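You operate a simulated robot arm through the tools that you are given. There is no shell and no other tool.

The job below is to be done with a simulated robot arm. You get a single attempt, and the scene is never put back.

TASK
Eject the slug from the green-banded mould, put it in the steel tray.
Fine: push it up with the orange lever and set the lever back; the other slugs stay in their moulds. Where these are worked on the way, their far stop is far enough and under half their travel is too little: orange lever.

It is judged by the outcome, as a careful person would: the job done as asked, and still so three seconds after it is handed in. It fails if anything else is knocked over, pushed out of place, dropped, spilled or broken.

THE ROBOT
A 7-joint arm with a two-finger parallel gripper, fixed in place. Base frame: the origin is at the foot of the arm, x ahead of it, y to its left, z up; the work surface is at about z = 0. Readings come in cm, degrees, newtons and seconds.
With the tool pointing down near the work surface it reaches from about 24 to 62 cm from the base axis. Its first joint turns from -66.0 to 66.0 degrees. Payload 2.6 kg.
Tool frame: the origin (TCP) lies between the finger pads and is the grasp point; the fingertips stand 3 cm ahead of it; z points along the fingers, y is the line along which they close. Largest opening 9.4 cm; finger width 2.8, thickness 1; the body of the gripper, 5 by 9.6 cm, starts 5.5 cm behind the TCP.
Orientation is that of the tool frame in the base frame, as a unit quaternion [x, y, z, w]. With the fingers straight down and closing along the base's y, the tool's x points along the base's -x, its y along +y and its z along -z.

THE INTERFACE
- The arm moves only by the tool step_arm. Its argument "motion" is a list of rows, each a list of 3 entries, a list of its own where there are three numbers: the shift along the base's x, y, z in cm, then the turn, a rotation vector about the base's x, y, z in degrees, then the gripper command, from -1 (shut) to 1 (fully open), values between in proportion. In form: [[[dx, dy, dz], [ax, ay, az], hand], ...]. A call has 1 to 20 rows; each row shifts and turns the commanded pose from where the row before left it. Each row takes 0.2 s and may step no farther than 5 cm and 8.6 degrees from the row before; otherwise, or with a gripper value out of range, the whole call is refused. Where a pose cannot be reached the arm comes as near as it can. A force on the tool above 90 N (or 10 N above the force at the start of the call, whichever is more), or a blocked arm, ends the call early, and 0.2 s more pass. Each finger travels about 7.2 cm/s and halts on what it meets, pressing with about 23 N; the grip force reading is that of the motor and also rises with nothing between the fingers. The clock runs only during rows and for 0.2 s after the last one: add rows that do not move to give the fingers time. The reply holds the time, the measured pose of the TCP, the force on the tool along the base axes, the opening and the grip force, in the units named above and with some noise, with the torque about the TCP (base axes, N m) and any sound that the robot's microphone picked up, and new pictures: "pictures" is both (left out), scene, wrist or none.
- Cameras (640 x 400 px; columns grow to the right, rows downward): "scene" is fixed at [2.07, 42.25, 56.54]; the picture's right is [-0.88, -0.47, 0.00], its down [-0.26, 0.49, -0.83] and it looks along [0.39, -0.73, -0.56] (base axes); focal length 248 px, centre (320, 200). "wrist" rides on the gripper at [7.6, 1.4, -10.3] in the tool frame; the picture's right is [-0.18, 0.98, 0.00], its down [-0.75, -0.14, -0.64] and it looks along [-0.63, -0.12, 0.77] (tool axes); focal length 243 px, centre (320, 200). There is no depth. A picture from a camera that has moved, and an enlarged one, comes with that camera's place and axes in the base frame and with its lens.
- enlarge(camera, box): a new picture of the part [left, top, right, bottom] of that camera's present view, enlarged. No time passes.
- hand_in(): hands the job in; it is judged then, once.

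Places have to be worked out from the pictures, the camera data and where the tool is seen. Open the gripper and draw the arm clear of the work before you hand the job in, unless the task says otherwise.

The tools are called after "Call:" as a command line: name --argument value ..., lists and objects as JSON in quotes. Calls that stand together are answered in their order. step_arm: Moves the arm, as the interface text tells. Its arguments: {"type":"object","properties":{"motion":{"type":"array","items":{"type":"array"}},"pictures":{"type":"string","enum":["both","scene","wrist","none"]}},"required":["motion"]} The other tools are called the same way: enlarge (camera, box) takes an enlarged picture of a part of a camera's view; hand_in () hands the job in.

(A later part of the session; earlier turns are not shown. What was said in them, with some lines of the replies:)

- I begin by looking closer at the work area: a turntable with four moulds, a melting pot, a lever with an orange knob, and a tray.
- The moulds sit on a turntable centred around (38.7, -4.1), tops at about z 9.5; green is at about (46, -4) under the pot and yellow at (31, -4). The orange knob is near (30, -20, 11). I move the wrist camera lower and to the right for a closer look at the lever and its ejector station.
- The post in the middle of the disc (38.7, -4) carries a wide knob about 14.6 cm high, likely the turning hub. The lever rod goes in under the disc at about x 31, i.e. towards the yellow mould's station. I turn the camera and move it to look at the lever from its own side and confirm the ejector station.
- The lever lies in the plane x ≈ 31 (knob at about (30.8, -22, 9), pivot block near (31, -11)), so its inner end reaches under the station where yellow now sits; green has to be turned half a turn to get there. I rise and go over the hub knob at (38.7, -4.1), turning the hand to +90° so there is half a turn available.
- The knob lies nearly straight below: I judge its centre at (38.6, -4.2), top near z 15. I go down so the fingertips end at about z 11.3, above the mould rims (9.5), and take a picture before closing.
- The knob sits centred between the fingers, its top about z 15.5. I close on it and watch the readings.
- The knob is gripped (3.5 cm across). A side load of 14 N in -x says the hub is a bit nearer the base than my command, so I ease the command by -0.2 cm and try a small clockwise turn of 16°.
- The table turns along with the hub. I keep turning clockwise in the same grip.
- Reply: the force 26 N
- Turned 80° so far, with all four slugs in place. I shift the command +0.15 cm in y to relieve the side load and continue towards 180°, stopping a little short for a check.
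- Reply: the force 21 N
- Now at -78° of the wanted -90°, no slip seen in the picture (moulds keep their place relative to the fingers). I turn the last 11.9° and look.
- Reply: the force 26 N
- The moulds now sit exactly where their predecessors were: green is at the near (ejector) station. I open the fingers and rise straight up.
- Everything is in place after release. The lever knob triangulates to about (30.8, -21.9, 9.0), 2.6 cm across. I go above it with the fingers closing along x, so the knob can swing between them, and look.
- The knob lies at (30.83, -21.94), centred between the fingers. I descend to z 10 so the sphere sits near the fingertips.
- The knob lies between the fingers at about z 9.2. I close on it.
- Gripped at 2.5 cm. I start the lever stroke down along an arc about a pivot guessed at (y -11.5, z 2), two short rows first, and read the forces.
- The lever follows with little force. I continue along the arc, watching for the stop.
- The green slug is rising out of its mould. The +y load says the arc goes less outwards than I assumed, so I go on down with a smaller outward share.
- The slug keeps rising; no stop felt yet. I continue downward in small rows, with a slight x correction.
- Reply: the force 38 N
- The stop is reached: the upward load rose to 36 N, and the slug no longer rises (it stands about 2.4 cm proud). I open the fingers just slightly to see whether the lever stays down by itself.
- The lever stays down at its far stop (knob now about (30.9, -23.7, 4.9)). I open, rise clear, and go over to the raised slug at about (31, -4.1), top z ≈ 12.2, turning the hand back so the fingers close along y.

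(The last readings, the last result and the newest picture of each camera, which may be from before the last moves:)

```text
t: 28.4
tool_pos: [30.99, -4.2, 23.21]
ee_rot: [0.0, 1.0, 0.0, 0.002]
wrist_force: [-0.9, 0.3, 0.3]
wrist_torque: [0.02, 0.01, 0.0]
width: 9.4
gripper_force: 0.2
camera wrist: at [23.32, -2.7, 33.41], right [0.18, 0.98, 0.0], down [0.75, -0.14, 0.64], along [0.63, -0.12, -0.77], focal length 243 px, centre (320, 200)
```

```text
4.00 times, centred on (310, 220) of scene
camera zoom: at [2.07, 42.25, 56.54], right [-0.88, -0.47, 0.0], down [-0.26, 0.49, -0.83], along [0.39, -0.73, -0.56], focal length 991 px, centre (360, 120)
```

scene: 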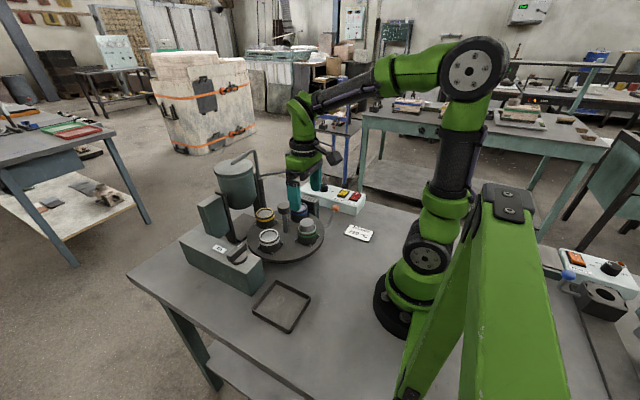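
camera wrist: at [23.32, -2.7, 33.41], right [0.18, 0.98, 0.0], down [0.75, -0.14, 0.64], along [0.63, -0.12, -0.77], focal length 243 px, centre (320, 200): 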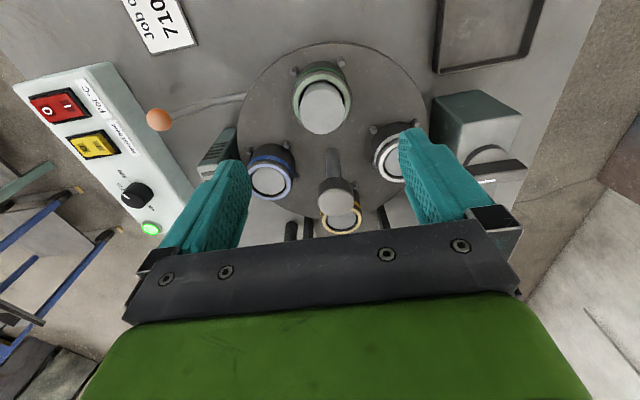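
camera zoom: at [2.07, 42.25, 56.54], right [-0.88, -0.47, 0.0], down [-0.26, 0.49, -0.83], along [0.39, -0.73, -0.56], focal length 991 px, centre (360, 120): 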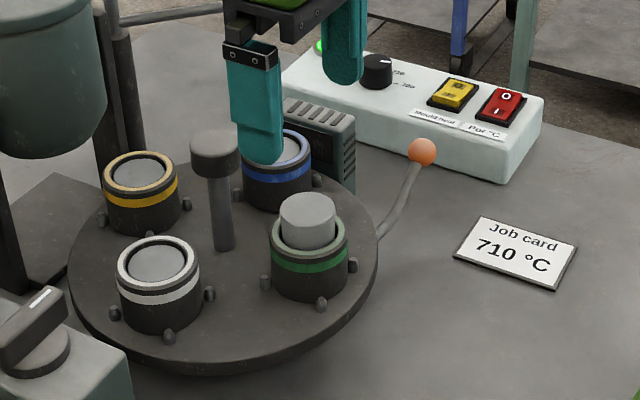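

The slug stands at about (30.8, -4.05), 3.9 cm wide. I lower to z 13.2 so that the tips stay about 0.7 cm above the mould's rim and look again before closing.

Call:
step_arm --motion '[[[-0.2, 0.15, -3], [0, 0, 0], 1], [[0, 0, -3], [0, 0, 0], 1], [[0, 0, -2.5], [0, 0, 0], 1], [[0, 0, -1.5], [0, 0, 0], 1], [[0, 0, 0], [0, 0, 0], 1]]'

Call:
enlarge --camera "scene" --box '[250, 170, 370, 270]'

Call:
enlarge --camera "wrist" --box '[220, 90, 420, 240]'

```text
t: 29.6
tool_pos: [30.84, -3.88, 13.24]
ee_rot: [0.0, 1.0, 0.002, 0.001]
wrist_force: [1.1, 0.3, 0.2]
wrist_torque: [-0.04, 0.02, 0.01]
width: 9.41
gripper_force: 0.0
camera wrist: at [23.16, -2.46, 23.37], right [0.18, 0.98, 0.0], down [0.75, -0.14, 0.64], along [0.63, -0.12, -0.77], focal length 243 px, centre (320, 200)
```

scene: 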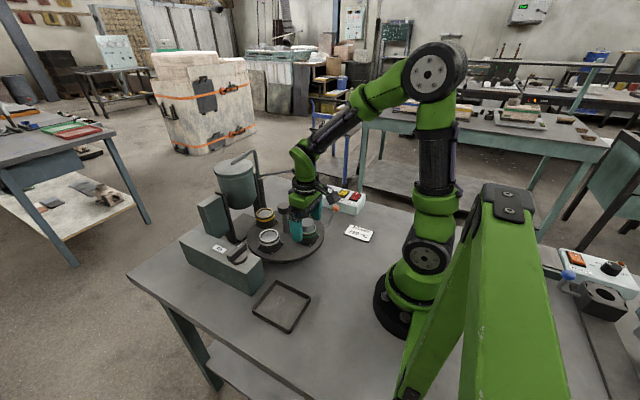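
wrist: 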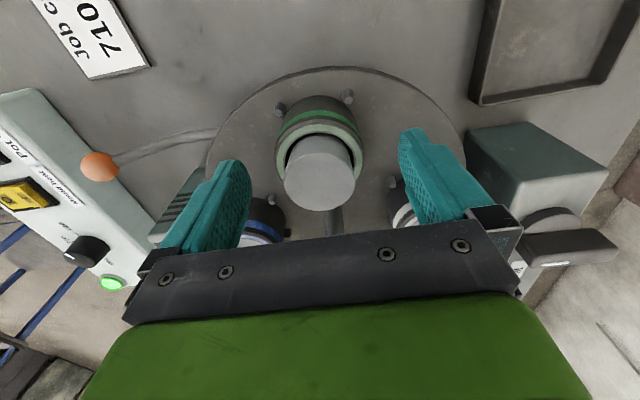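

```text
4.00 times, centred on (310, 220) of scene
camera zoom: at [2.07, 42.25, 56.54], right [-0.88, -0.47, 0.0], down [-0.26, 0.49, -0.83], along [0.39, -0.73, -0.56], focal length 991 px, centre (360, 120)
```

zoom: 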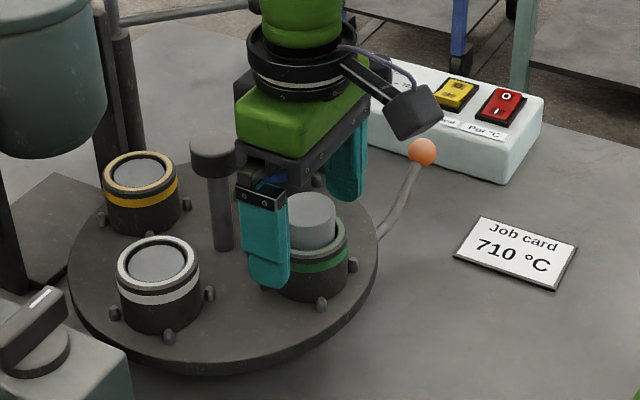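

```text
2.67 times, centred on (320, 165) of wrist
camera zoom: at [23.16, -2.46, 23.37], right [0.18, 0.98, 0.0], down [0.75, -0.14, 0.64], along [0.63, -0.12, -0.77], focal length 647 px, centre (320, 293)
```

zoom: 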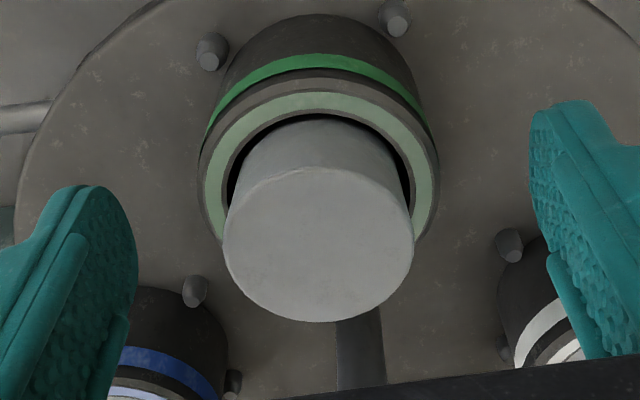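

The slug is between the fingers at (31.0, -4.0). I correct by +0.15, -0.1 cm and close on it.

Call:
step_arm --motion '[[[0.15, -0.1, 0], [0, 0, 0], 0.5], [[0, 0, 0], [0, 0, 0], 0], [[0, 0, 0], [0, 0, 0], -0.5], [[0, 0, 0], [0, 0, 0], -1], [[0, 0, 0], [0, 0, 0], -1]]'

Call:
enlarge --camera "scene" --box '[250, 170, 370, 270]'

```text
t: 30.8
tool_pos: [30.98, -4.01, 13.13]
ee_rot: [0.0, 1.0, 0.0, 0.0]
wrist_force: [-0.5, 0.9, 1.0]
wrist_torque: [0.03, -0.03, 0.03]
width: 5.29
gripper_force: 22.6
camera wrist: at [23.34, -2.57, 23.41], right [0.18, 0.98, 0.0], down [0.75, -0.14, 0.64], along [0.63, -0.12, -0.77], focal length 243 px, centre (320, 200)
```

scene: 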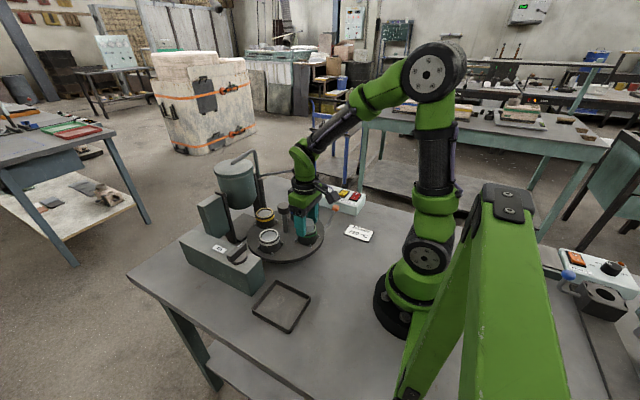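
wrist: 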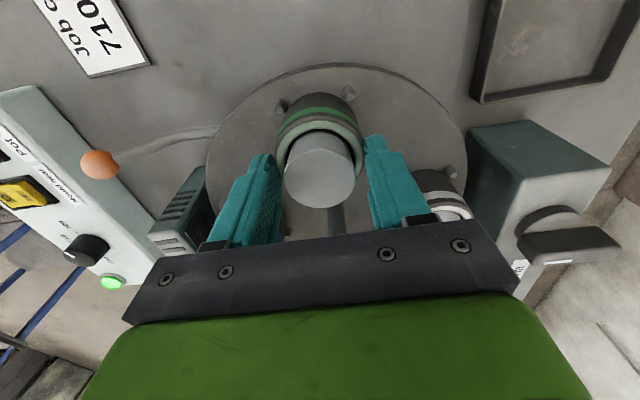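

```text
4.00 times, centred on (310, 220) of scene
camera zoom: at [2.07, 42.25, 56.54], right [-0.88, -0.47, 0.0], down [-0.26, 0.49, -0.83], along [0.39, -0.73, -0.56], focal length 991 px, centre (360, 120)
```

zoom: 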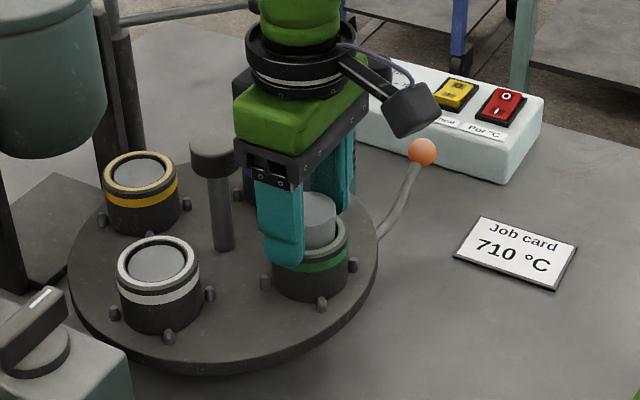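

The fingers read 5.3 cm, still closing or touching something; I hold the command a bit longer to see.

Call:
step_arm --motion '[[[0, 0, 0], [0, 0, 0], -1], [[0, 0, 0], [0, 0, 0], -1]]' --pictures "wrist"

Call:
enlarge --camera "wrist" --box '[220, 90, 420, 240]'

```text
t: 31.4
tool_pos: [30.96, -4.07, 13.29]
ee_rot: [0.0, 1.0, 0.0, 0.0]
wrist_force: [0.1, 0.3, 0.8]
wrist_torque: [-0.04, -0.01, 0.01]
width: 5.31
gripper_force: 22.7
camera wrist: at [23.34, -2.58, 23.42], right [0.18, 0.98, 0.0], down [0.75, -0.14, 0.64], along [0.63, -0.12, -0.77], focal length 243 px, centre (320, 200)
```

wrist: 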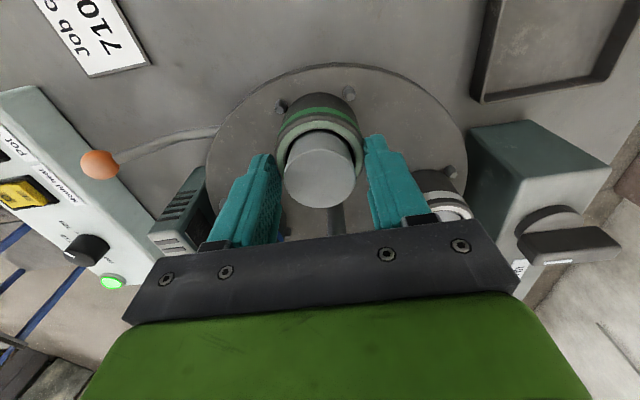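

```text
2.67 times, centred on (320, 165) of wrist
camera zoom: at [23.34, -2.58, 23.42], right [0.18, 0.98, 0.0], down [0.75, -0.14, 0.64], along [0.63, -0.12, -0.77], focal length 647 px, centre (320, 293)
```

zoom: 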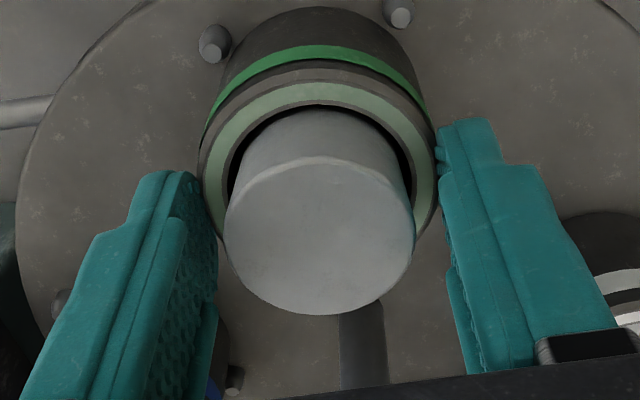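

The fingers stopped on the mould's rim (5.3 cm), so the rim is higher than I judged (about z 10.5). I open, rise 1.0 cm and close again, expecting about 4 cm on the slug.

Call:
step_arm --motion '[[[0, 0, 0], [0, 0, 0], 0.4], [[0, 0, 0], [0, 0, 0], 0.4], [[0, 0, 0.5], [0, 0, 0], 0.4], [[0, 0, 0.5], [0, 0, 0], 0.4], [[0, 0, 0], [0, 0, 0], 0.1], [[0, 0, 0], [0, 0, 0], -0.3], [[0, 0, 0], [0, 0, 0], -1], [[0, 0, 0], [0, 0, 0], -1]]'

Call:
enlarge --camera "wrist" --box '[220, 90, 420, 240]'

Call:
enlarge --camera "scene" --box '[250, 170, 370, 270]'

```text
t: 33.2
tool_pos: [30.86, -4.11, 14.25]
ee_rot: [0.0, 1.0, 0.0, 0.001]
wrist_force: [-0.4, -0.6, 0.5]
wrist_torque: [0.0, 0.03, -0.01]
width: 3.83
gripper_force: 22.6
camera wrist: at [23.29, -2.57, 24.49], right [0.18, 0.98, 0.0], down [0.75, -0.14, 0.64], along [0.63, -0.12, -0.77], focal length 243 px, centre (320, 200)
```

scene: 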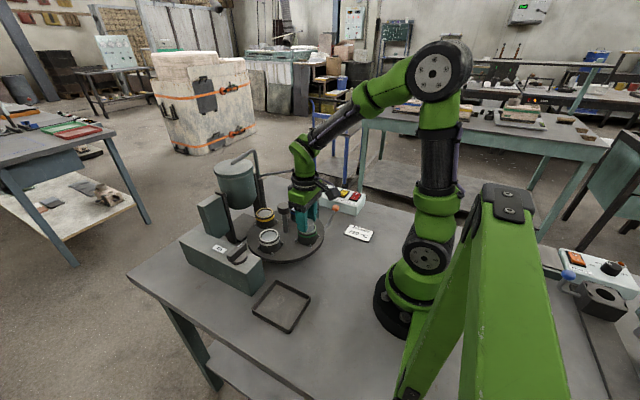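
wrist: 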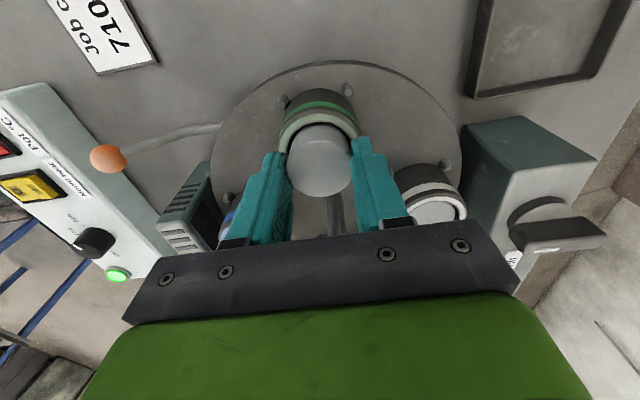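

```text
2.67 times, centred on (320, 165) of wrist
camera zoom: at [23.29, -2.57, 24.49], right [0.18, 0.98, 0.0], down [0.75, -0.14, 0.64], along [0.63, -0.12, -0.77], focal length 647 px, centre (320, 293)
```

zoom: 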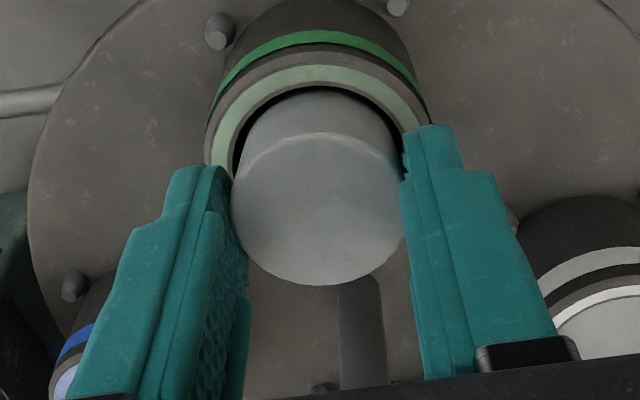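

```text
4.00 times, centred on (310, 220) of scene
camera zoom: at [2.07, 42.25, 56.54], right [-0.88, -0.47, 0.0], down [-0.26, 0.49, -0.83], along [0.39, -0.73, -0.56], focal length 991 px, centre (360, 120)
```

zoom: 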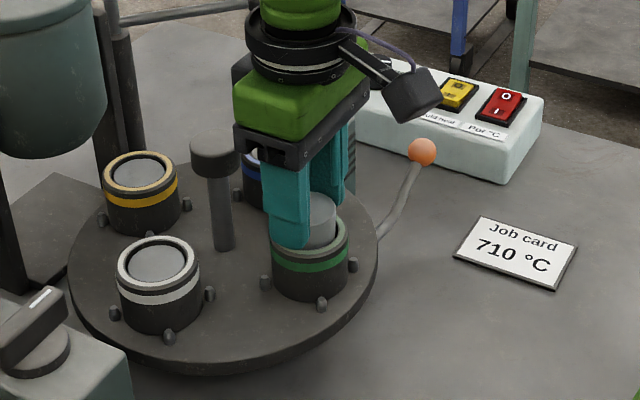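

Gripped at 3.83 cm: that is the slug. I lift it slowly straight up out of the mould.

Call:
step_arm --motion '[[[0, 0, 0.4], [0, 0, 0], -1], [[0, 0, 0.6], [0, 0, 0], -1], [[0, 0, 1], [0, 0, 0], -1], [[0, 0, 1], [0, 0, 0], -1], [[0, 0, 0], [0, 0, 0], -1]]'

Call:
enlarge --camera "scene" --box '[250, 170, 370, 270]'

```text
t: 34.4
tool_pos: [30.95, -4.05, 17.01]
ee_rot: [0.0, 1.0, 0.0, 0.001]
wrist_force: [0.2, 0.7, -1.2]
wrist_torque: [-0.01, -0.01, -0.03]
width: 3.82
gripper_force: 22.4
camera wrist: at [23.29, -2.53, 27.36], right [0.18, 0.98, 0.0], down [0.75, -0.14, 0.64], along [0.63, -0.12, -0.77], focal length 243 px, centre (320, 200)
```

scene: 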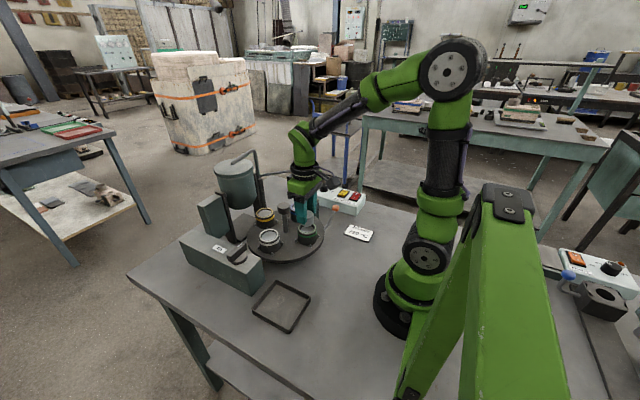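
wrist: 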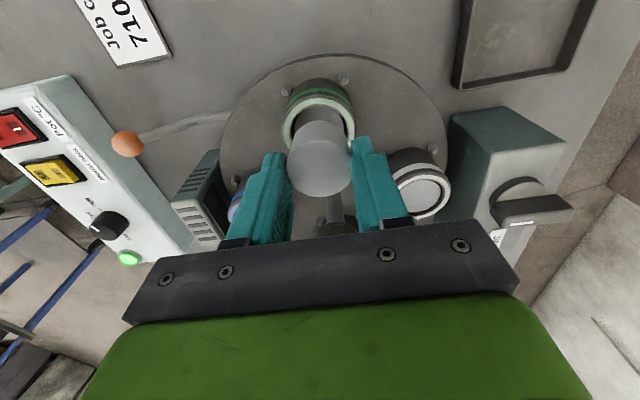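

```text
4.00 times, centred on (310, 220) of scene
camera zoom: at [2.07, 42.25, 56.54], right [-0.88, -0.47, 0.0], down [-0.26, 0.49, -0.83], along [0.39, -0.73, -0.56], focal length 991 px, centre (360, 120)
```

zoom: 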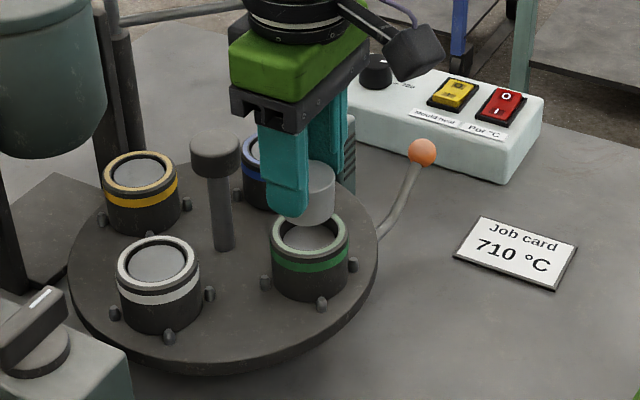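

The slug is out of the mould and held; its bottom is about 4.3 cm below the TCP. The tray spans roughly x 22–32, y 10–19.5, so I carry the slug at a safe height to above (27.3, 14.8).

Call:
step_arm --motion '[[[0, 0, 2], [0, 0, 0], -1], [[0, 0, 2], [0, 0, 0], -1], [[-0.6, 3.1, 0], [0, 0, 0], -1], [[-0.6, 3.1, 0], [0, 0, 0], -1], [[-0.6, 3.15, 0], [0, 0, 0], -1], [[-0.6, 3.15, 0], [0, 0, 0], -1], [[-0.6, 3.15, 0], [0, 0, 0], -1], [[-0.6, 3.15, 0], [0, 0, 0], -1], [[0, 0, 0], [0, 0, 0], -1]]'

```text
t: 36.4
tool_pos: [27.17, 14.72, 21.31]
ee_rot: [0.0, 1.0, 0.0, 0.0]
wrist_force: [-0.1, 0.0, -2.2]
wrist_torque: [-0.02, 0.01, 0.01]
width: 3.82
gripper_force: 23.6
camera wrist: at [19.62, 16.23, 31.54], right [0.18, 0.98, 0.0], down [0.75, -0.14, 0.64], along [0.63, -0.12, -0.77], focal length 243 px, centre (320, 200)
```

scene: 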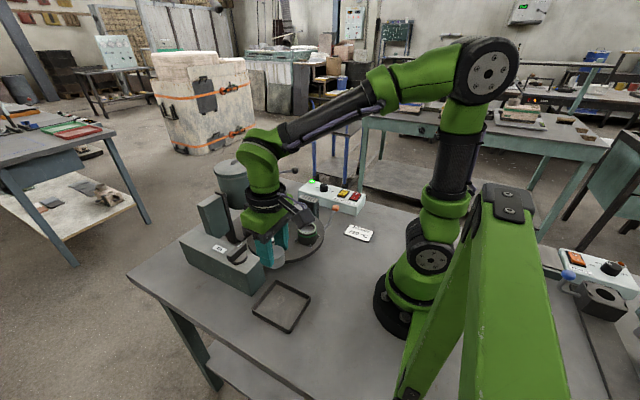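
wrist: 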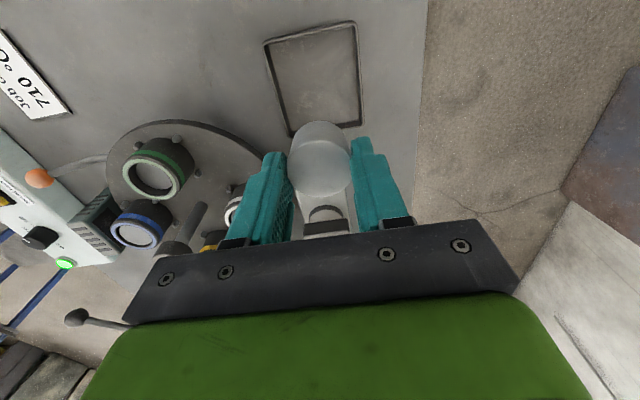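

The tray centre comes out at (26.9, 14.6), right below. I lower the slug into it, stopping a little above the expected contact.

Call:
step_arm --motion '[[[-0.1, 0, -4], [0, 0, 0], -1], [[0, 0, -4], [0, 0, 0], -1], [[0, 0, -4], [0, 0, 0], -1], [[0, 0, -2.5], [0, 0, 0], -1], [[0, 0, -1], [0, 0, 0], -1], [[0, 0, 0], [0, 0, 0], -1]]'

Call:
enlarge --camera "scene" --box '[220, 240, 340, 340]'

```text
t: 37.8
tool_pos: [27.32, 14.69, 5.67]
ee_rot: [0.0, 1.0, 0.0, -0.001]
wrist_force: [-0.6, -0.8, -1.6]
wrist_torque: [0.0, 0.02, 0.0]
width: 3.8
gripper_force: 23.2
camera wrist: at [19.63, 16.24, 15.97], right [0.18, 0.98, 0.0], down [0.75, -0.14, 0.64], along [0.63, -0.12, -0.77], focal length 243 px, centre (320, 200)
```

scene: 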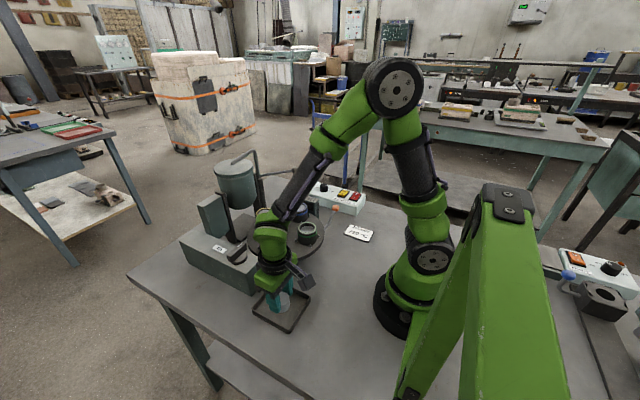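
wrist: 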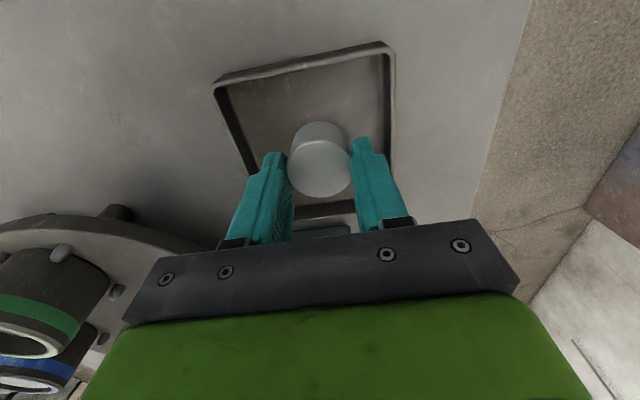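

```text
4.00 times, centred on (280, 290) of scene
camera zoom: at [2.07, 42.25, 56.54], right [-0.88, -0.47, 0.0], down [-0.26, 0.49, -0.83], along [0.39, -0.73, -0.56], focal length 991 px, centre (480, -160)
```

zoom: 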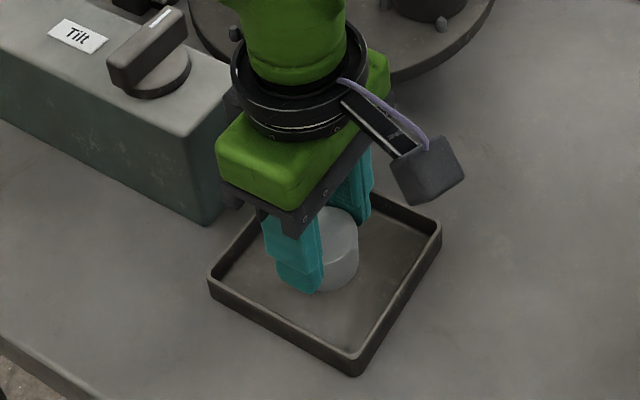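

The slug hangs just above the tray floor, well inside the walls. I lower in 0.3 cm rows until it touches.

Call:
step_arm --motion '[[[0, 0, -0.3], [0, 0, 0], -1], [[0, 0, -0.3], [0, 0, 0], -1], [[0, 0, 0], [0, 0, 0], -1]]' --pictures "wrist"

Call:
enlarge --camera "scene" --box '[250, 270, 310, 320]'

```text
t: 38.6
tool_pos: [27.34, 14.79, 5.21]
ee_rot: [0.0, 1.0, -0.001, 0.0]
wrist_force: [-1.5, -0.3, -0.3]
wrist_torque: [0.02, 0.02, 0.0]
width: 3.79
gripper_force: 23.2
camera wrist: at [19.66, 16.22, 15.41], right [0.18, 0.98, 0.0], down [0.75, -0.14, 0.64], along [0.63, -0.12, -0.77], focal length 243 px, centre (320, 200)
```

wrist: 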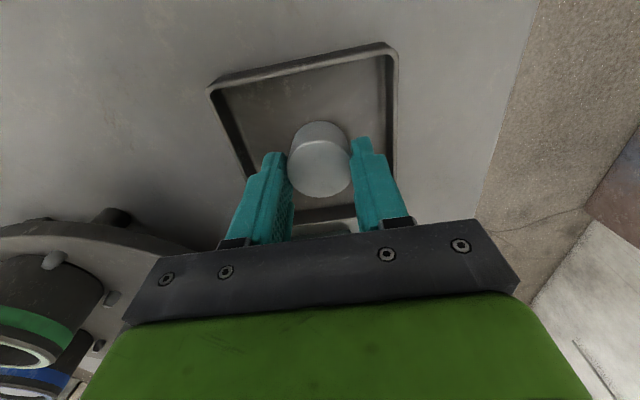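

```text
8.00 times, centred on (280, 295) of scene
camera zoom: at [2.07, 42.25, 56.54], right [-0.88, -0.47, 0.0], down [-0.26, 0.49, -0.83], along [0.39, -0.73, -0.56], focal length 1983 px, centre (640, -560)
```

zoom: 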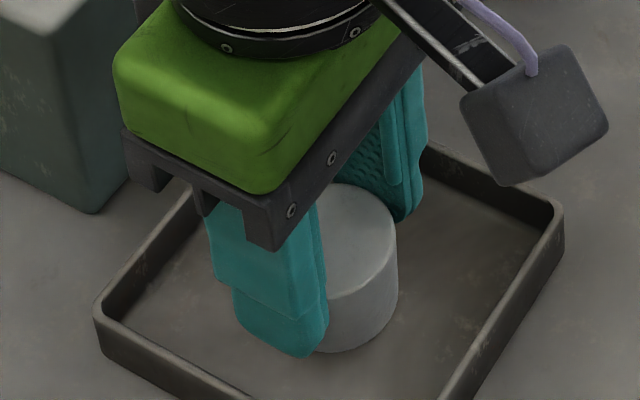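

No contact yet; I keep lowering in small rows.

Call:
step_arm --motion '[[[0, 0, -0.25], [0, 0, 0], -1], [[0, 0, -0.25], [0, 0, 0], -1], [[0, 0, 0], [0, 0, 0], -1]]' --pictures "none"

Call:
enlarge --camera "scene" --box '[250, 270, 310, 320]'

```text
t: 39.4
tool_pos: [27.35, 14.84, 4.88]
ee_rot: [0.0, 1.0, 0.001, 0.001]
wrist_force: [-1.0, -4.0, 18.4]
wrist_torque: [-0.08, -0.01, -0.03]
width: 3.83
gripper_force: 23.1
```

```text
8.00 times, centred on (280, 295) of scene
camera zoom: at [2.07, 42.25, 56.54], right [-0.88, -0.47, 0.0], down [-0.26, 0.49, -0.83], along [0.39, -0.73, -0.56], focal length 1983 px, centre (640, -560)
```

zoom: 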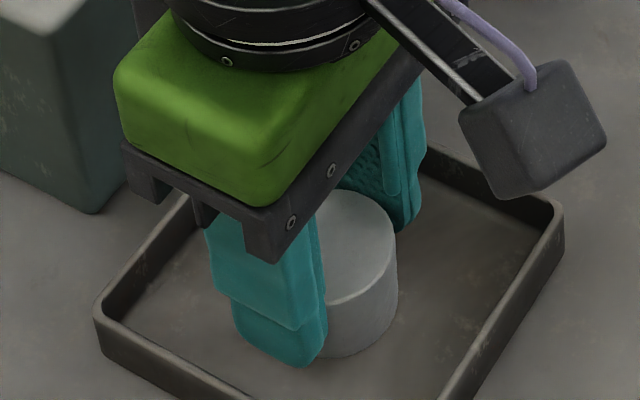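

The slug rests on the tray floor (18 N up). I ease the load by 0.2 cm, open gently, and rise straight up.

Call:
step_arm --motion '[[[0, 0, 0.2], [0, 0, 0], -1], [[0, 0, 0], [0, 0, 0], -0.1], [[0, 0, 0], [0, 0, 0], 0.2], [[0, 0, 0], [0, 0, 0], 0.3], [[0, 0, 2], [0, 0, 0], 0.3], [[0, 0, 4], [0, 0, 0], 0.3], [[0, 0, 4], [0, 0, 0], 0.5], [[0, 0, 4], [0, 0, 0], 0.5], [[0, 0, 3], [0, 0, 0], 0.5], [[0, 0, 0], [0, 0, 0], 0.5]]'

Call:
enlarge --camera "scene" --box '[220, 170, 380, 320]'

```text
t: 41.6
tool_pos: [27.12, 14.85, 21.86]
ee_rot: [0.0, 1.0, 0.0, 0.0]
wrist_force: [0.0, -0.3, 1.3]
wrist_torque: [0.02, 0.0, 0.0]
width: 7.04
gripper_force: 0.1
camera wrist: at [19.55, 16.26, 32.11], right [0.18, 0.98, 0.0], down [0.75, -0.14, 0.64], along [0.63, -0.12, -0.77], focal length 243 px, centre (320, 200)
```

scene: 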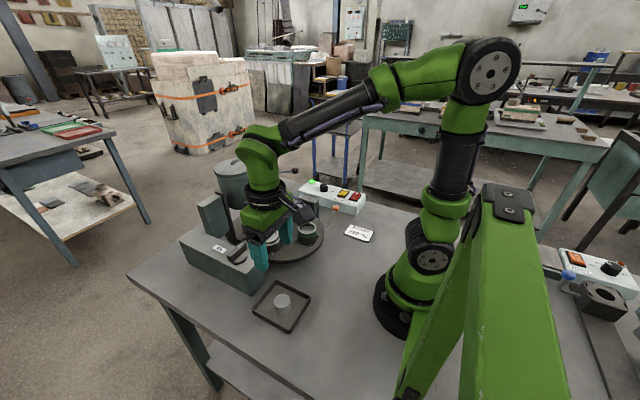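
wrist: 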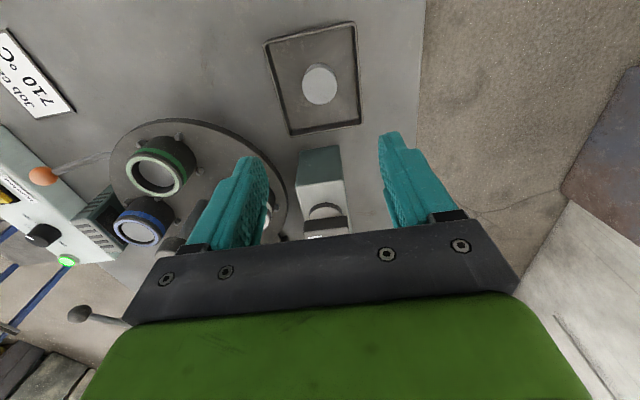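

```text
2.67 times, centred on (300, 245) of scene
camera zoom: at [2.07, 42.25, 56.54], right [-0.88, -0.47, 0.0], down [-0.26, 0.49, -0.83], along [0.39, -0.73, -0.56], focal length 661 px, centre (373, 80)
```

zoom: 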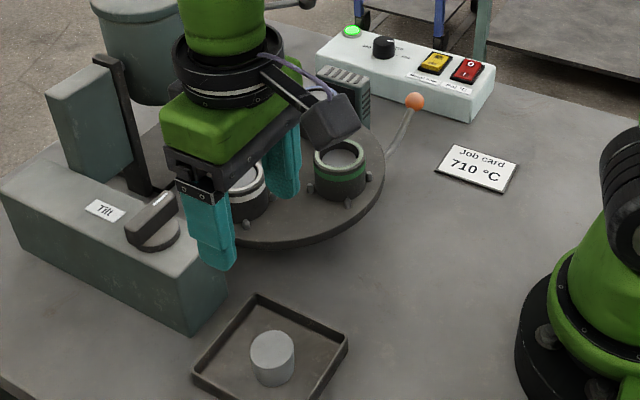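

The slug stands upright in the tray. Now I go back to the lever: over (30.9, -23.7) with the hand turned to -90° again.

Call:
step_arm --motion '[[[0.3, -3.2, 0], [0, 0, -8], 0.5], [[0.3, -3.2, 0], [0, 0, -8], 0.5], [[0.3, -3.2, 0], [0, 0, -8], 0.5], [[0.3, -3.2, 0], [0, 0, -8], 0.5], [[0.3, -3.2, 0], [0, 0, -8], 0.5], [[0.3, -3.2, 0], [0, 0, -8], 0.5], [[0.3, -3.2, 0], [0, 0, -8], 0.5], [[0.3, -3.2, 0], [0, 0, -8], 0.5], [[0.3, -3.2, 0], [0, 0, -8], 0.5], [[0.3, -3.2, 0], [0, 0, -8], 0.4], [[0.3, -3.2, 0], [0, 0, -8], 0.3], [[0.45, -3.3, -3], [0, 0, -2], 0.3], [[0, 0, -3], [0, 0, 0], 0.3], [[0, 0, 0], [0, 0, 0], 0.3]]'

```text
t: 44.6
tool_pos: [30.95, -23.76, 16.01]
ee_rot: [0.707, 0.707, 0.0, 0.0]
wrist_force: [-0.2, -0.2, 0.6]
wrist_torque: [-0.02, 0.02, 0.03]
width: 6.1
gripper_force: 0.1
camera wrist: at [32.37, -16.07, 26.16], right [0.98, -0.18, 0.0], down [-0.14, -0.75, 0.64], along [-0.12, -0.63, -0.77], focal length 243 px, centre (320, 200)
```

scene: 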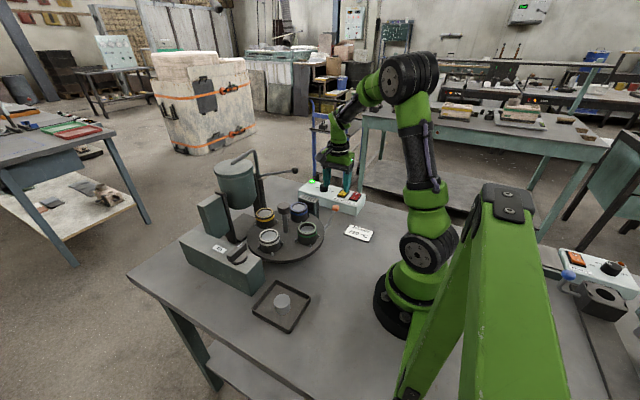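
wrist: 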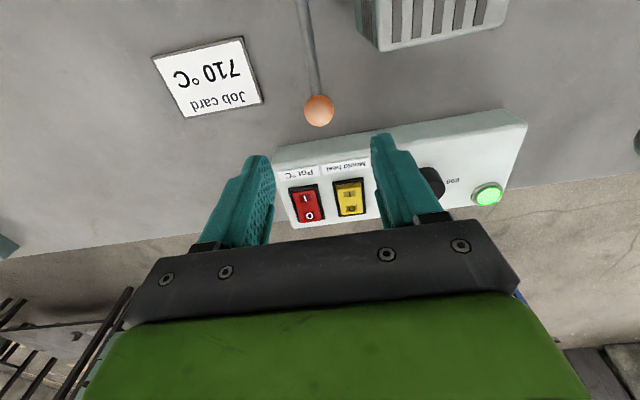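

The knob is still down at (30.85, -23.6, 5). I descend around it to z 6 and close.

Call:
step_arm --motion '[[[0, 0.15, -4], [0, 0, 0], 0.3], [[0, 0, -3], [0, 0, 0], 0.3], [[0, 0, -3], [0, 0, 0], 0.3], [[0, 0, 0], [0, 0, 0], 0], [[0, 0, 0], [0, 0, 0], -0.6], [[0, 0, 0], [0, 0, 0], -1], [[0, 0, 0], [0, 0, 0], -1]]'

```text
t: 46.2
tool_pos: [30.9, -23.53, 5.65]
ee_rot: [0.708, 0.707, -0.001, -0.001]
wrist_force: [-10.2, 0.4, -3.5]
wrist_torque: [-0.42, 0.05, -0.07]
width: 2.56
gripper_force: 44.6
camera wrist: at [32.37, -15.85, 15.93], right [0.98, -0.18, 0.0], down [-0.14, -0.75, 0.64], along [-0.12, -0.63, -0.77], focal length 243 px, centre (320, 200)
```

scene: 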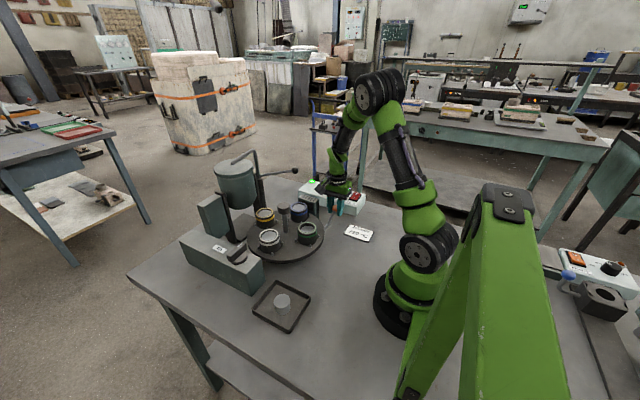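
wrist: 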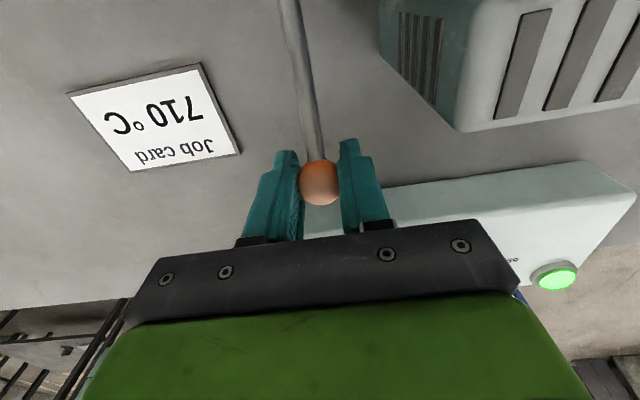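

The knob is gripped again (2.56 cm). I raise the lever along the reverse arc, half the way first.

Call:
step_arm --motion '[[[-0.1, 0.12, 0.45], [0, 0, 0], -1], [[0, 0.13, 0.45], [0, 0, 0], -1], [[0, 0.17, 0.46], [0, 0, 0], -1], [[0, 0.17, 0.46], [0, 0, 0], -1], [[0, 0, 0], [0, 0, 0], -1]]'

```text
t: 47.4
tool_pos: [30.89, -23.06, 7.71]
ee_rot: [0.707, 0.707, -0.001, 0.001]
wrist_force: [-6.1, -2.0, -9.2]
wrist_torque: [-1.11, 0.1, 0.07]
width: 2.5
gripper_force: 45.4
camera wrist: at [32.34, -15.36, 17.87], right [0.98, -0.18, 0.0], down [-0.14, -0.75, 0.64], along [-0.12, -0.63, -0.77], focal length 243 px, centre (320, 200)
```

scene: 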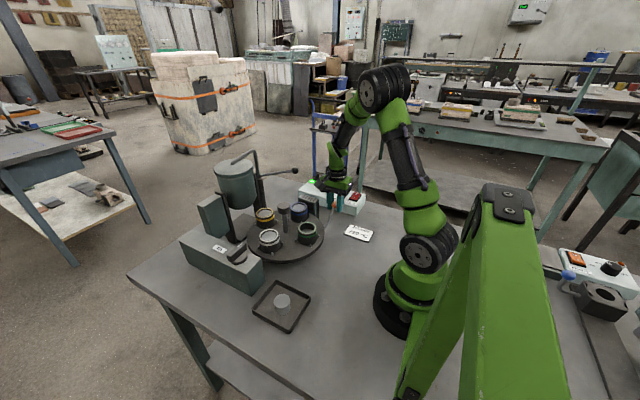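
wrist: 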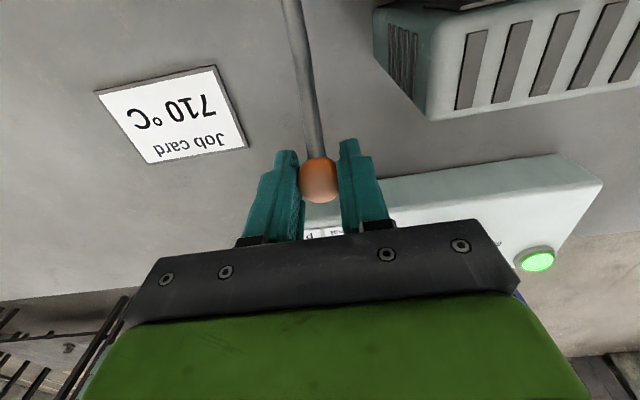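

The lever follows easily. I go on with the rest of the arc, up to the upper stop.

Call:
step_arm --motion '[[[0, 0.2, 0.45], [0, 0, 0], -1], [[0, 0.2, 0.44], [0, 0, 0], -1], [[0, 0.21, 0.4], [0, 0, 0], -1], [[0, 0.22, 0.38], [0, 0, 0], -1], [[0, 0, 0], [0, 0, 0], -1]]'

```text
t: 48.6
tool_pos: [30.97, -22.44, 9.4]
ee_rot: [0.707, 0.707, 0.0, 0.0]
wrist_force: [-7.3, -7.8, -4.7]
wrist_torque: [-1.28, 0.07, 0.05]
width: 2.5
gripper_force: 45.4
camera wrist: at [32.33, -14.61, 19.57], right [0.98, -0.18, 0.0], down [-0.14, -0.75, 0.64], along [-0.12, -0.63, -0.77], focal length 243 px, centre (320, 200)
```

scene: 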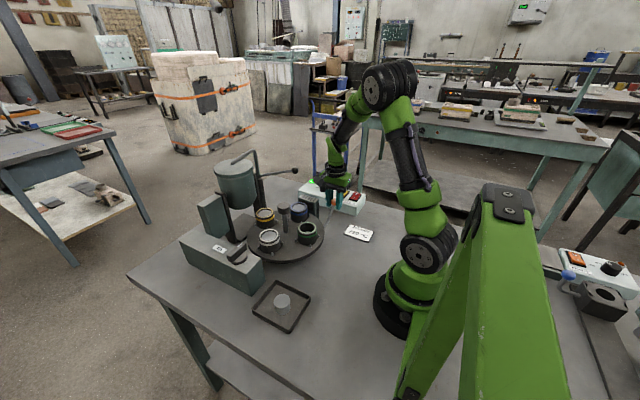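
wrist: 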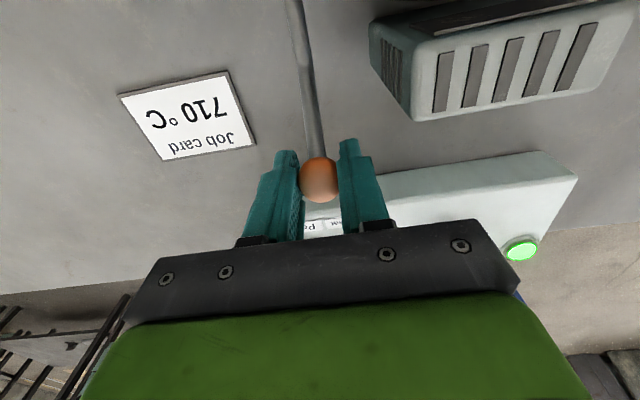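

Close to the original place now (knob about (−22.4, 8.6) against the original (−21.9, 9.2)). I continue in small rows until the upper stop is felt.

Call:
step_arm --motion '[[[0, 0.2, 0.35], [0, 0, 0], -1], [[0, 0.22, 0.35], [0, 0, 0], -1], [[0, 0, 0], [0, 0, 0], -1]]'

Call:
enlarge --camera "scene" --box '[225, 170, 345, 270]'

```text
t: 49.4
tool_pos: [30.91, -21.95, 10.08]
ee_rot: [0.707, 0.707, -0.001, 0.002]
wrist_force: [-6.8, -12.7, -1.9]
wrist_torque: [-1.2, 0.09, 0.01]
width: 2.49
gripper_force: 45.1
camera wrist: at [32.32, -14.18, 20.27], right [0.98, -0.18, 0.0], down [-0.14, -0.75, 0.64], along [-0.12, -0.63, -0.77], focal length 243 px, centre (320, 200)
```

scene: 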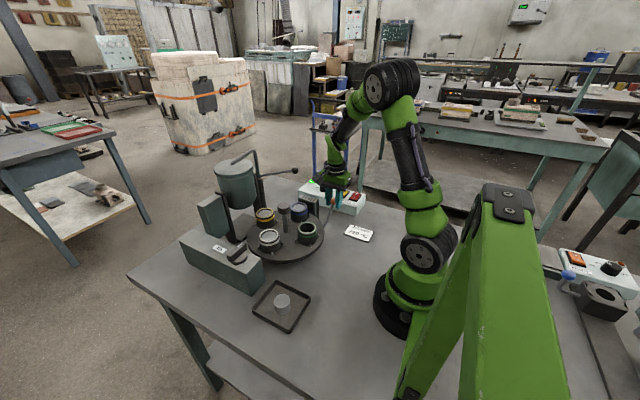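
wrist: 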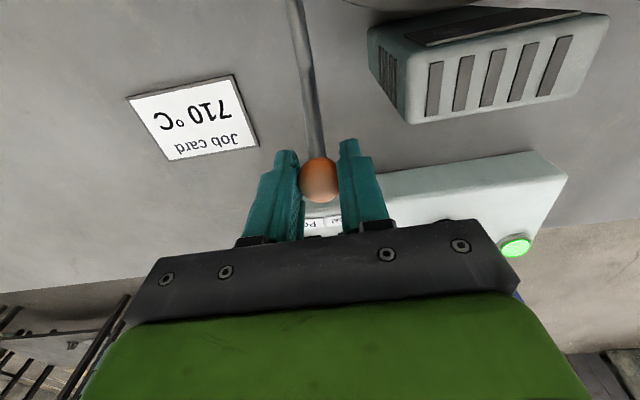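

```text
4.00 times, centred on (285, 220) of scene
camera zoom: at [2.07, 42.25, 56.54], right [-0.88, -0.47, 0.0], down [-0.26, 0.49, -0.83], along [0.39, -0.73, -0.56], focal length 991 px, centre (460, 120)
```

zoom: 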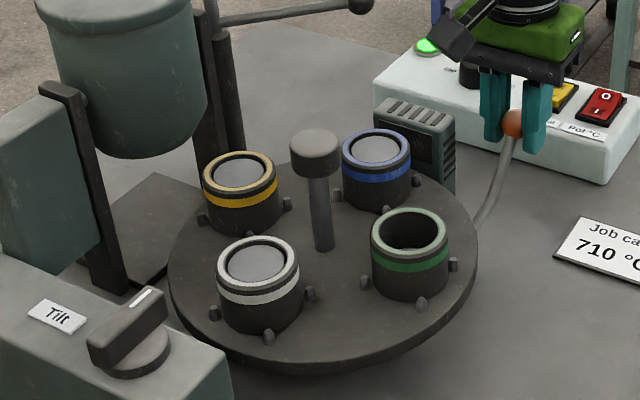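

The knob is back at its original place in the scene picture to within a couple of pixels, and the green mould is empty. I push up a little more to be sure it is at its stop.

Call:
step_arm --motion '[[[0, 0, 0.3], [0, 0, 0], -1], [[0, 0.05, 0.3], [0, 0, 0], -1], [[0, 0, 0], [0, 0, 0], -1]]'

Call:
enlarge --camera "scene" --box '[225, 170, 345, 270]'

```text
t: 50.2
tool_pos: [30.96, -21.68, 10.57]
ee_rot: [0.707, 0.707, 0.0, -0.001]
wrist_force: [4.1, -12.6, -35.6]
wrist_torque: [-0.12, -0.05, 0.03]
width: 2.5
gripper_force: 45.4
camera wrist: at [32.35, -13.97, 20.73], right [0.98, -0.18, 0.0], down [-0.14, -0.75, 0.64], along [-0.12, -0.63, -0.77], focal length 243 px, centre (320, 200)
```

scene: 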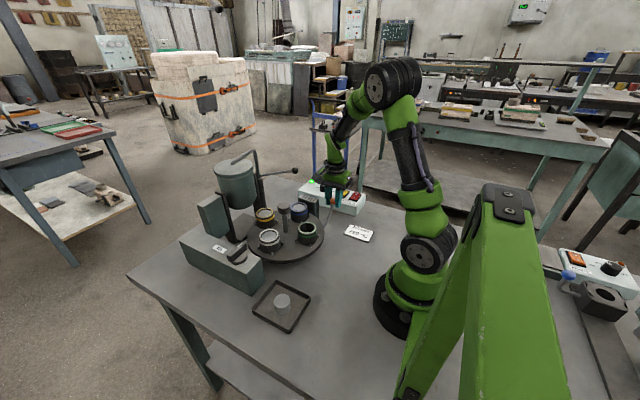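
wrist: 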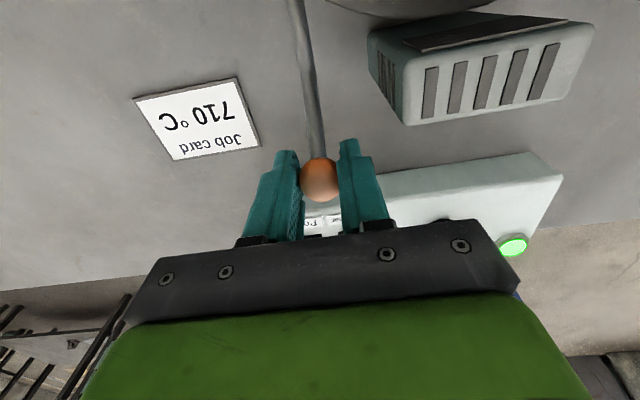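

```text
4.00 times, centred on (285, 220) of scene
camera zoom: at [2.09, 42.24, 56.54], right [-0.88, -0.47, 0.0], down [-0.26, 0.49, -0.83], along [0.39, -0.73, -0.56], focal length 991 px, centre (460, 120)
```

zoom: 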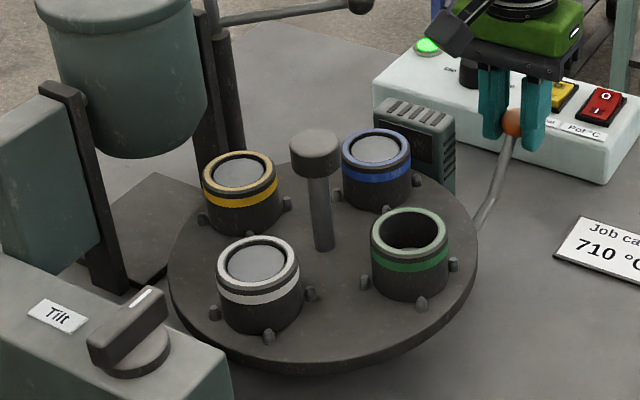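

The upper stop is reached (36 N downward on the hand, lever no longer follows). I open and rise clear of the knob.

Call:
step_arm --motion '[[[0, 0, 0], [0, 0, 0], 0.2], [[0, 0, 0], [0, 0, 0], 0.4], [[0, 0, 0], [0, 0, 0], 0.4], [[0, 0, 3], [0, 0, 0], 0.4], [[0, 0, 4], [0, 0, 0], 0.6], [[0, 0, 4], [0, 0, 0], 1], [[0, 0, 3], [0, 0, 0], 1], [[0, 0, 0], [0, 0, 0], 1]]'

Call:
enlarge --camera "scene" --box '[225, 170, 345, 270]'

```text
t: 52.0
tool_pos: [30.8, -21.76, 24.69]
ee_rot: [0.707, 0.707, 0.0, -0.001]
wrist_force: [0.2, 0.4, 0.4]
wrist_torque: [0.0, 0.0, -0.01]
width: 9.4
gripper_force: 0.1
camera wrist: at [32.22, -14.0, 34.92], right [0.98, -0.18, 0.0], down [-0.14, -0.75, 0.64], along [-0.12, -0.63, -0.77], focal length 243 px, centre (320, 200)
```

scene: 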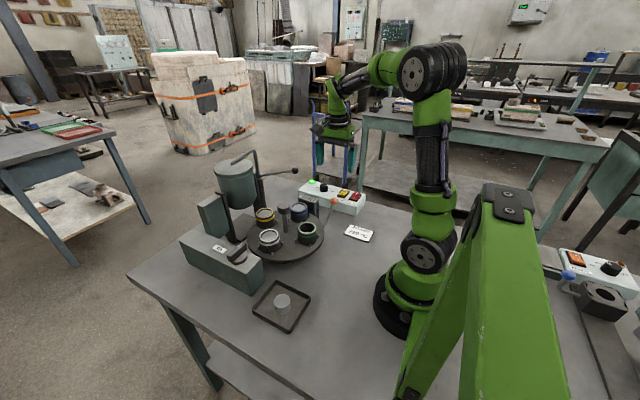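
wrist: 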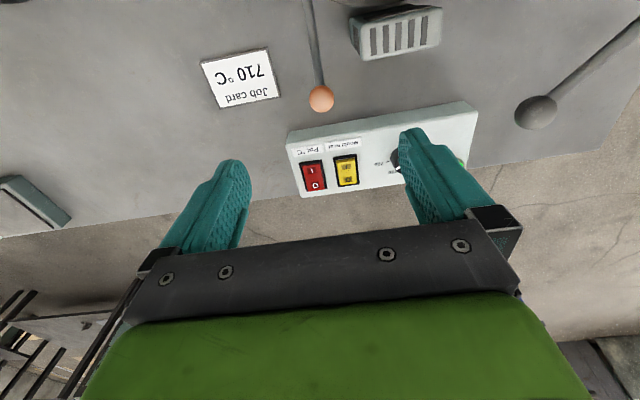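

```text
4.00 times, centred on (285, 220) of scene
camera zoom: at [2.07, 42.25, 56.54], right [-0.88, -0.47, 0.0], down [-0.26, 0.49, -0.83], along [0.39, -0.73, -0.56], focal length 991 px, centre (460, 120)
```

zoom: 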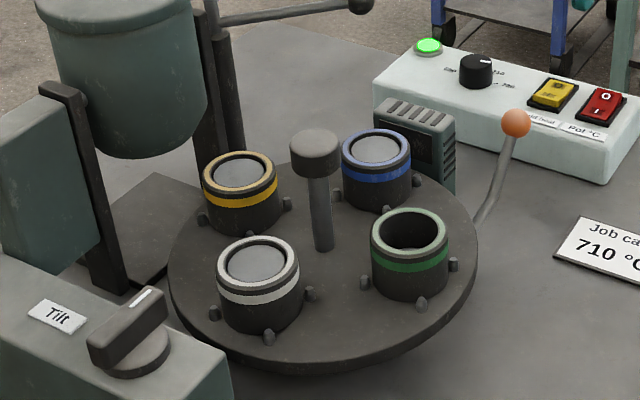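

The lever knob is back at exactly its starting pixel, the other three slugs are in their moulds, and the slug stands in the tray. I raise the arm a bit more and take a last look.

Call:
step_arm --motion '[[[0, 1, 4], [0, 0, 0], 1], [[0, 1, 4], [0, 0, 0], 1], [[0, 0, 2], [0, 0, 0], 1], [[0, 0, 0], [0, 0, 0], 1]]'

Call:
enlarge --camera "scene" --box '[170, 140, 390, 340]'

```text
t: 53.0
tool_pos: [30.84, -19.61, 34.73]
ee_rot: [0.707, 0.707, 0.0, 0.0]
wrist_force: [-0.5, 0.2, -0.3]
wrist_torque: [0.0, -0.03, 0.0]
width: 9.43
gripper_force: 0.0
camera wrist: at [32.26, -11.99, 44.87], right [0.98, -0.18, 0.0], down [-0.14, -0.75, 0.64], along [-0.12, -0.63, -0.77], focal length 243 px, centre (320, 200)
```

scene: 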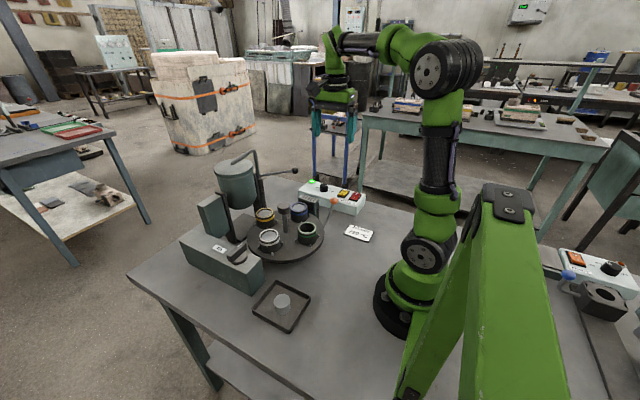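
wrist: 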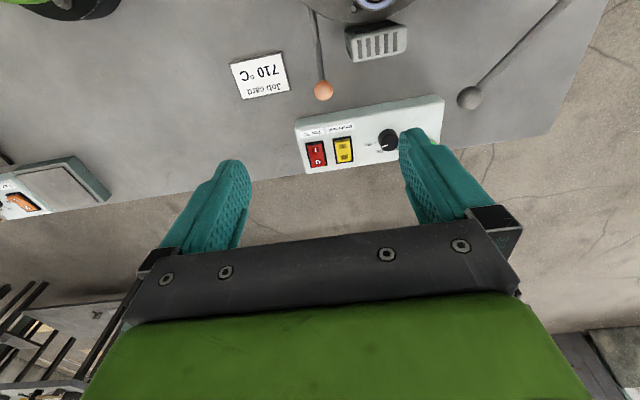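

```text
2.00 times, centred on (280, 240) of scene
camera zoom: at [2.07, 42.25, 56.54], right [-0.88, -0.47, 0.0], down [-0.26, 0.49, -0.83], along [0.39, -0.73, -0.56], focal length 496 px, centre (400, 120)
```

zoom: 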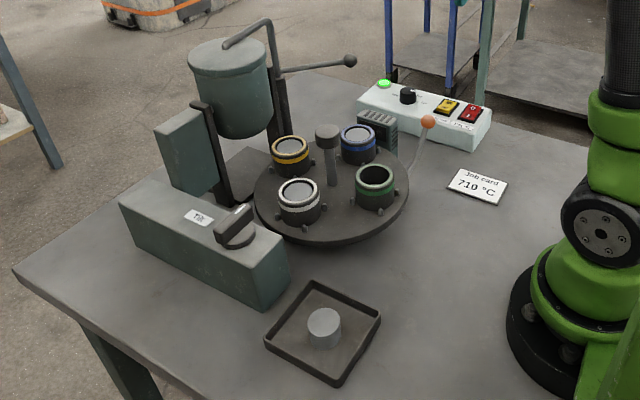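

The slug from the green mould stands in the tray, the lever is set back, and the other slugs are still in their moulds. The gripper is open and clear of the work, so I hand in.

Call:
hand_in

```text
The job is handed in.
```

The slug from the green-banded mould is out and standing upright in the steel tray, and I've handed the job in.

- **Turntable:** The orange lever pushes up at the station where the yellow-banded mould stood. I turned the table half a turn by its centre knob to bring the green mould there, and I left it in that position.
- **Lever:** I pushed it down until it hit its far stop, lifted the slug out, then raised it back to its upper stop. Its knob is where it was in the first picture.
- **Other slugs:** The yellow, blue and white slugs are still in their moulds.
- **Near miss:** My first grip closed on the rim of the green mould instead of the slug. I opened, rose 1 cm and gripped again; the mould did not shift.

Nothing else looked moved or knocked over in the last picture. The gripper is open and clear of the work.
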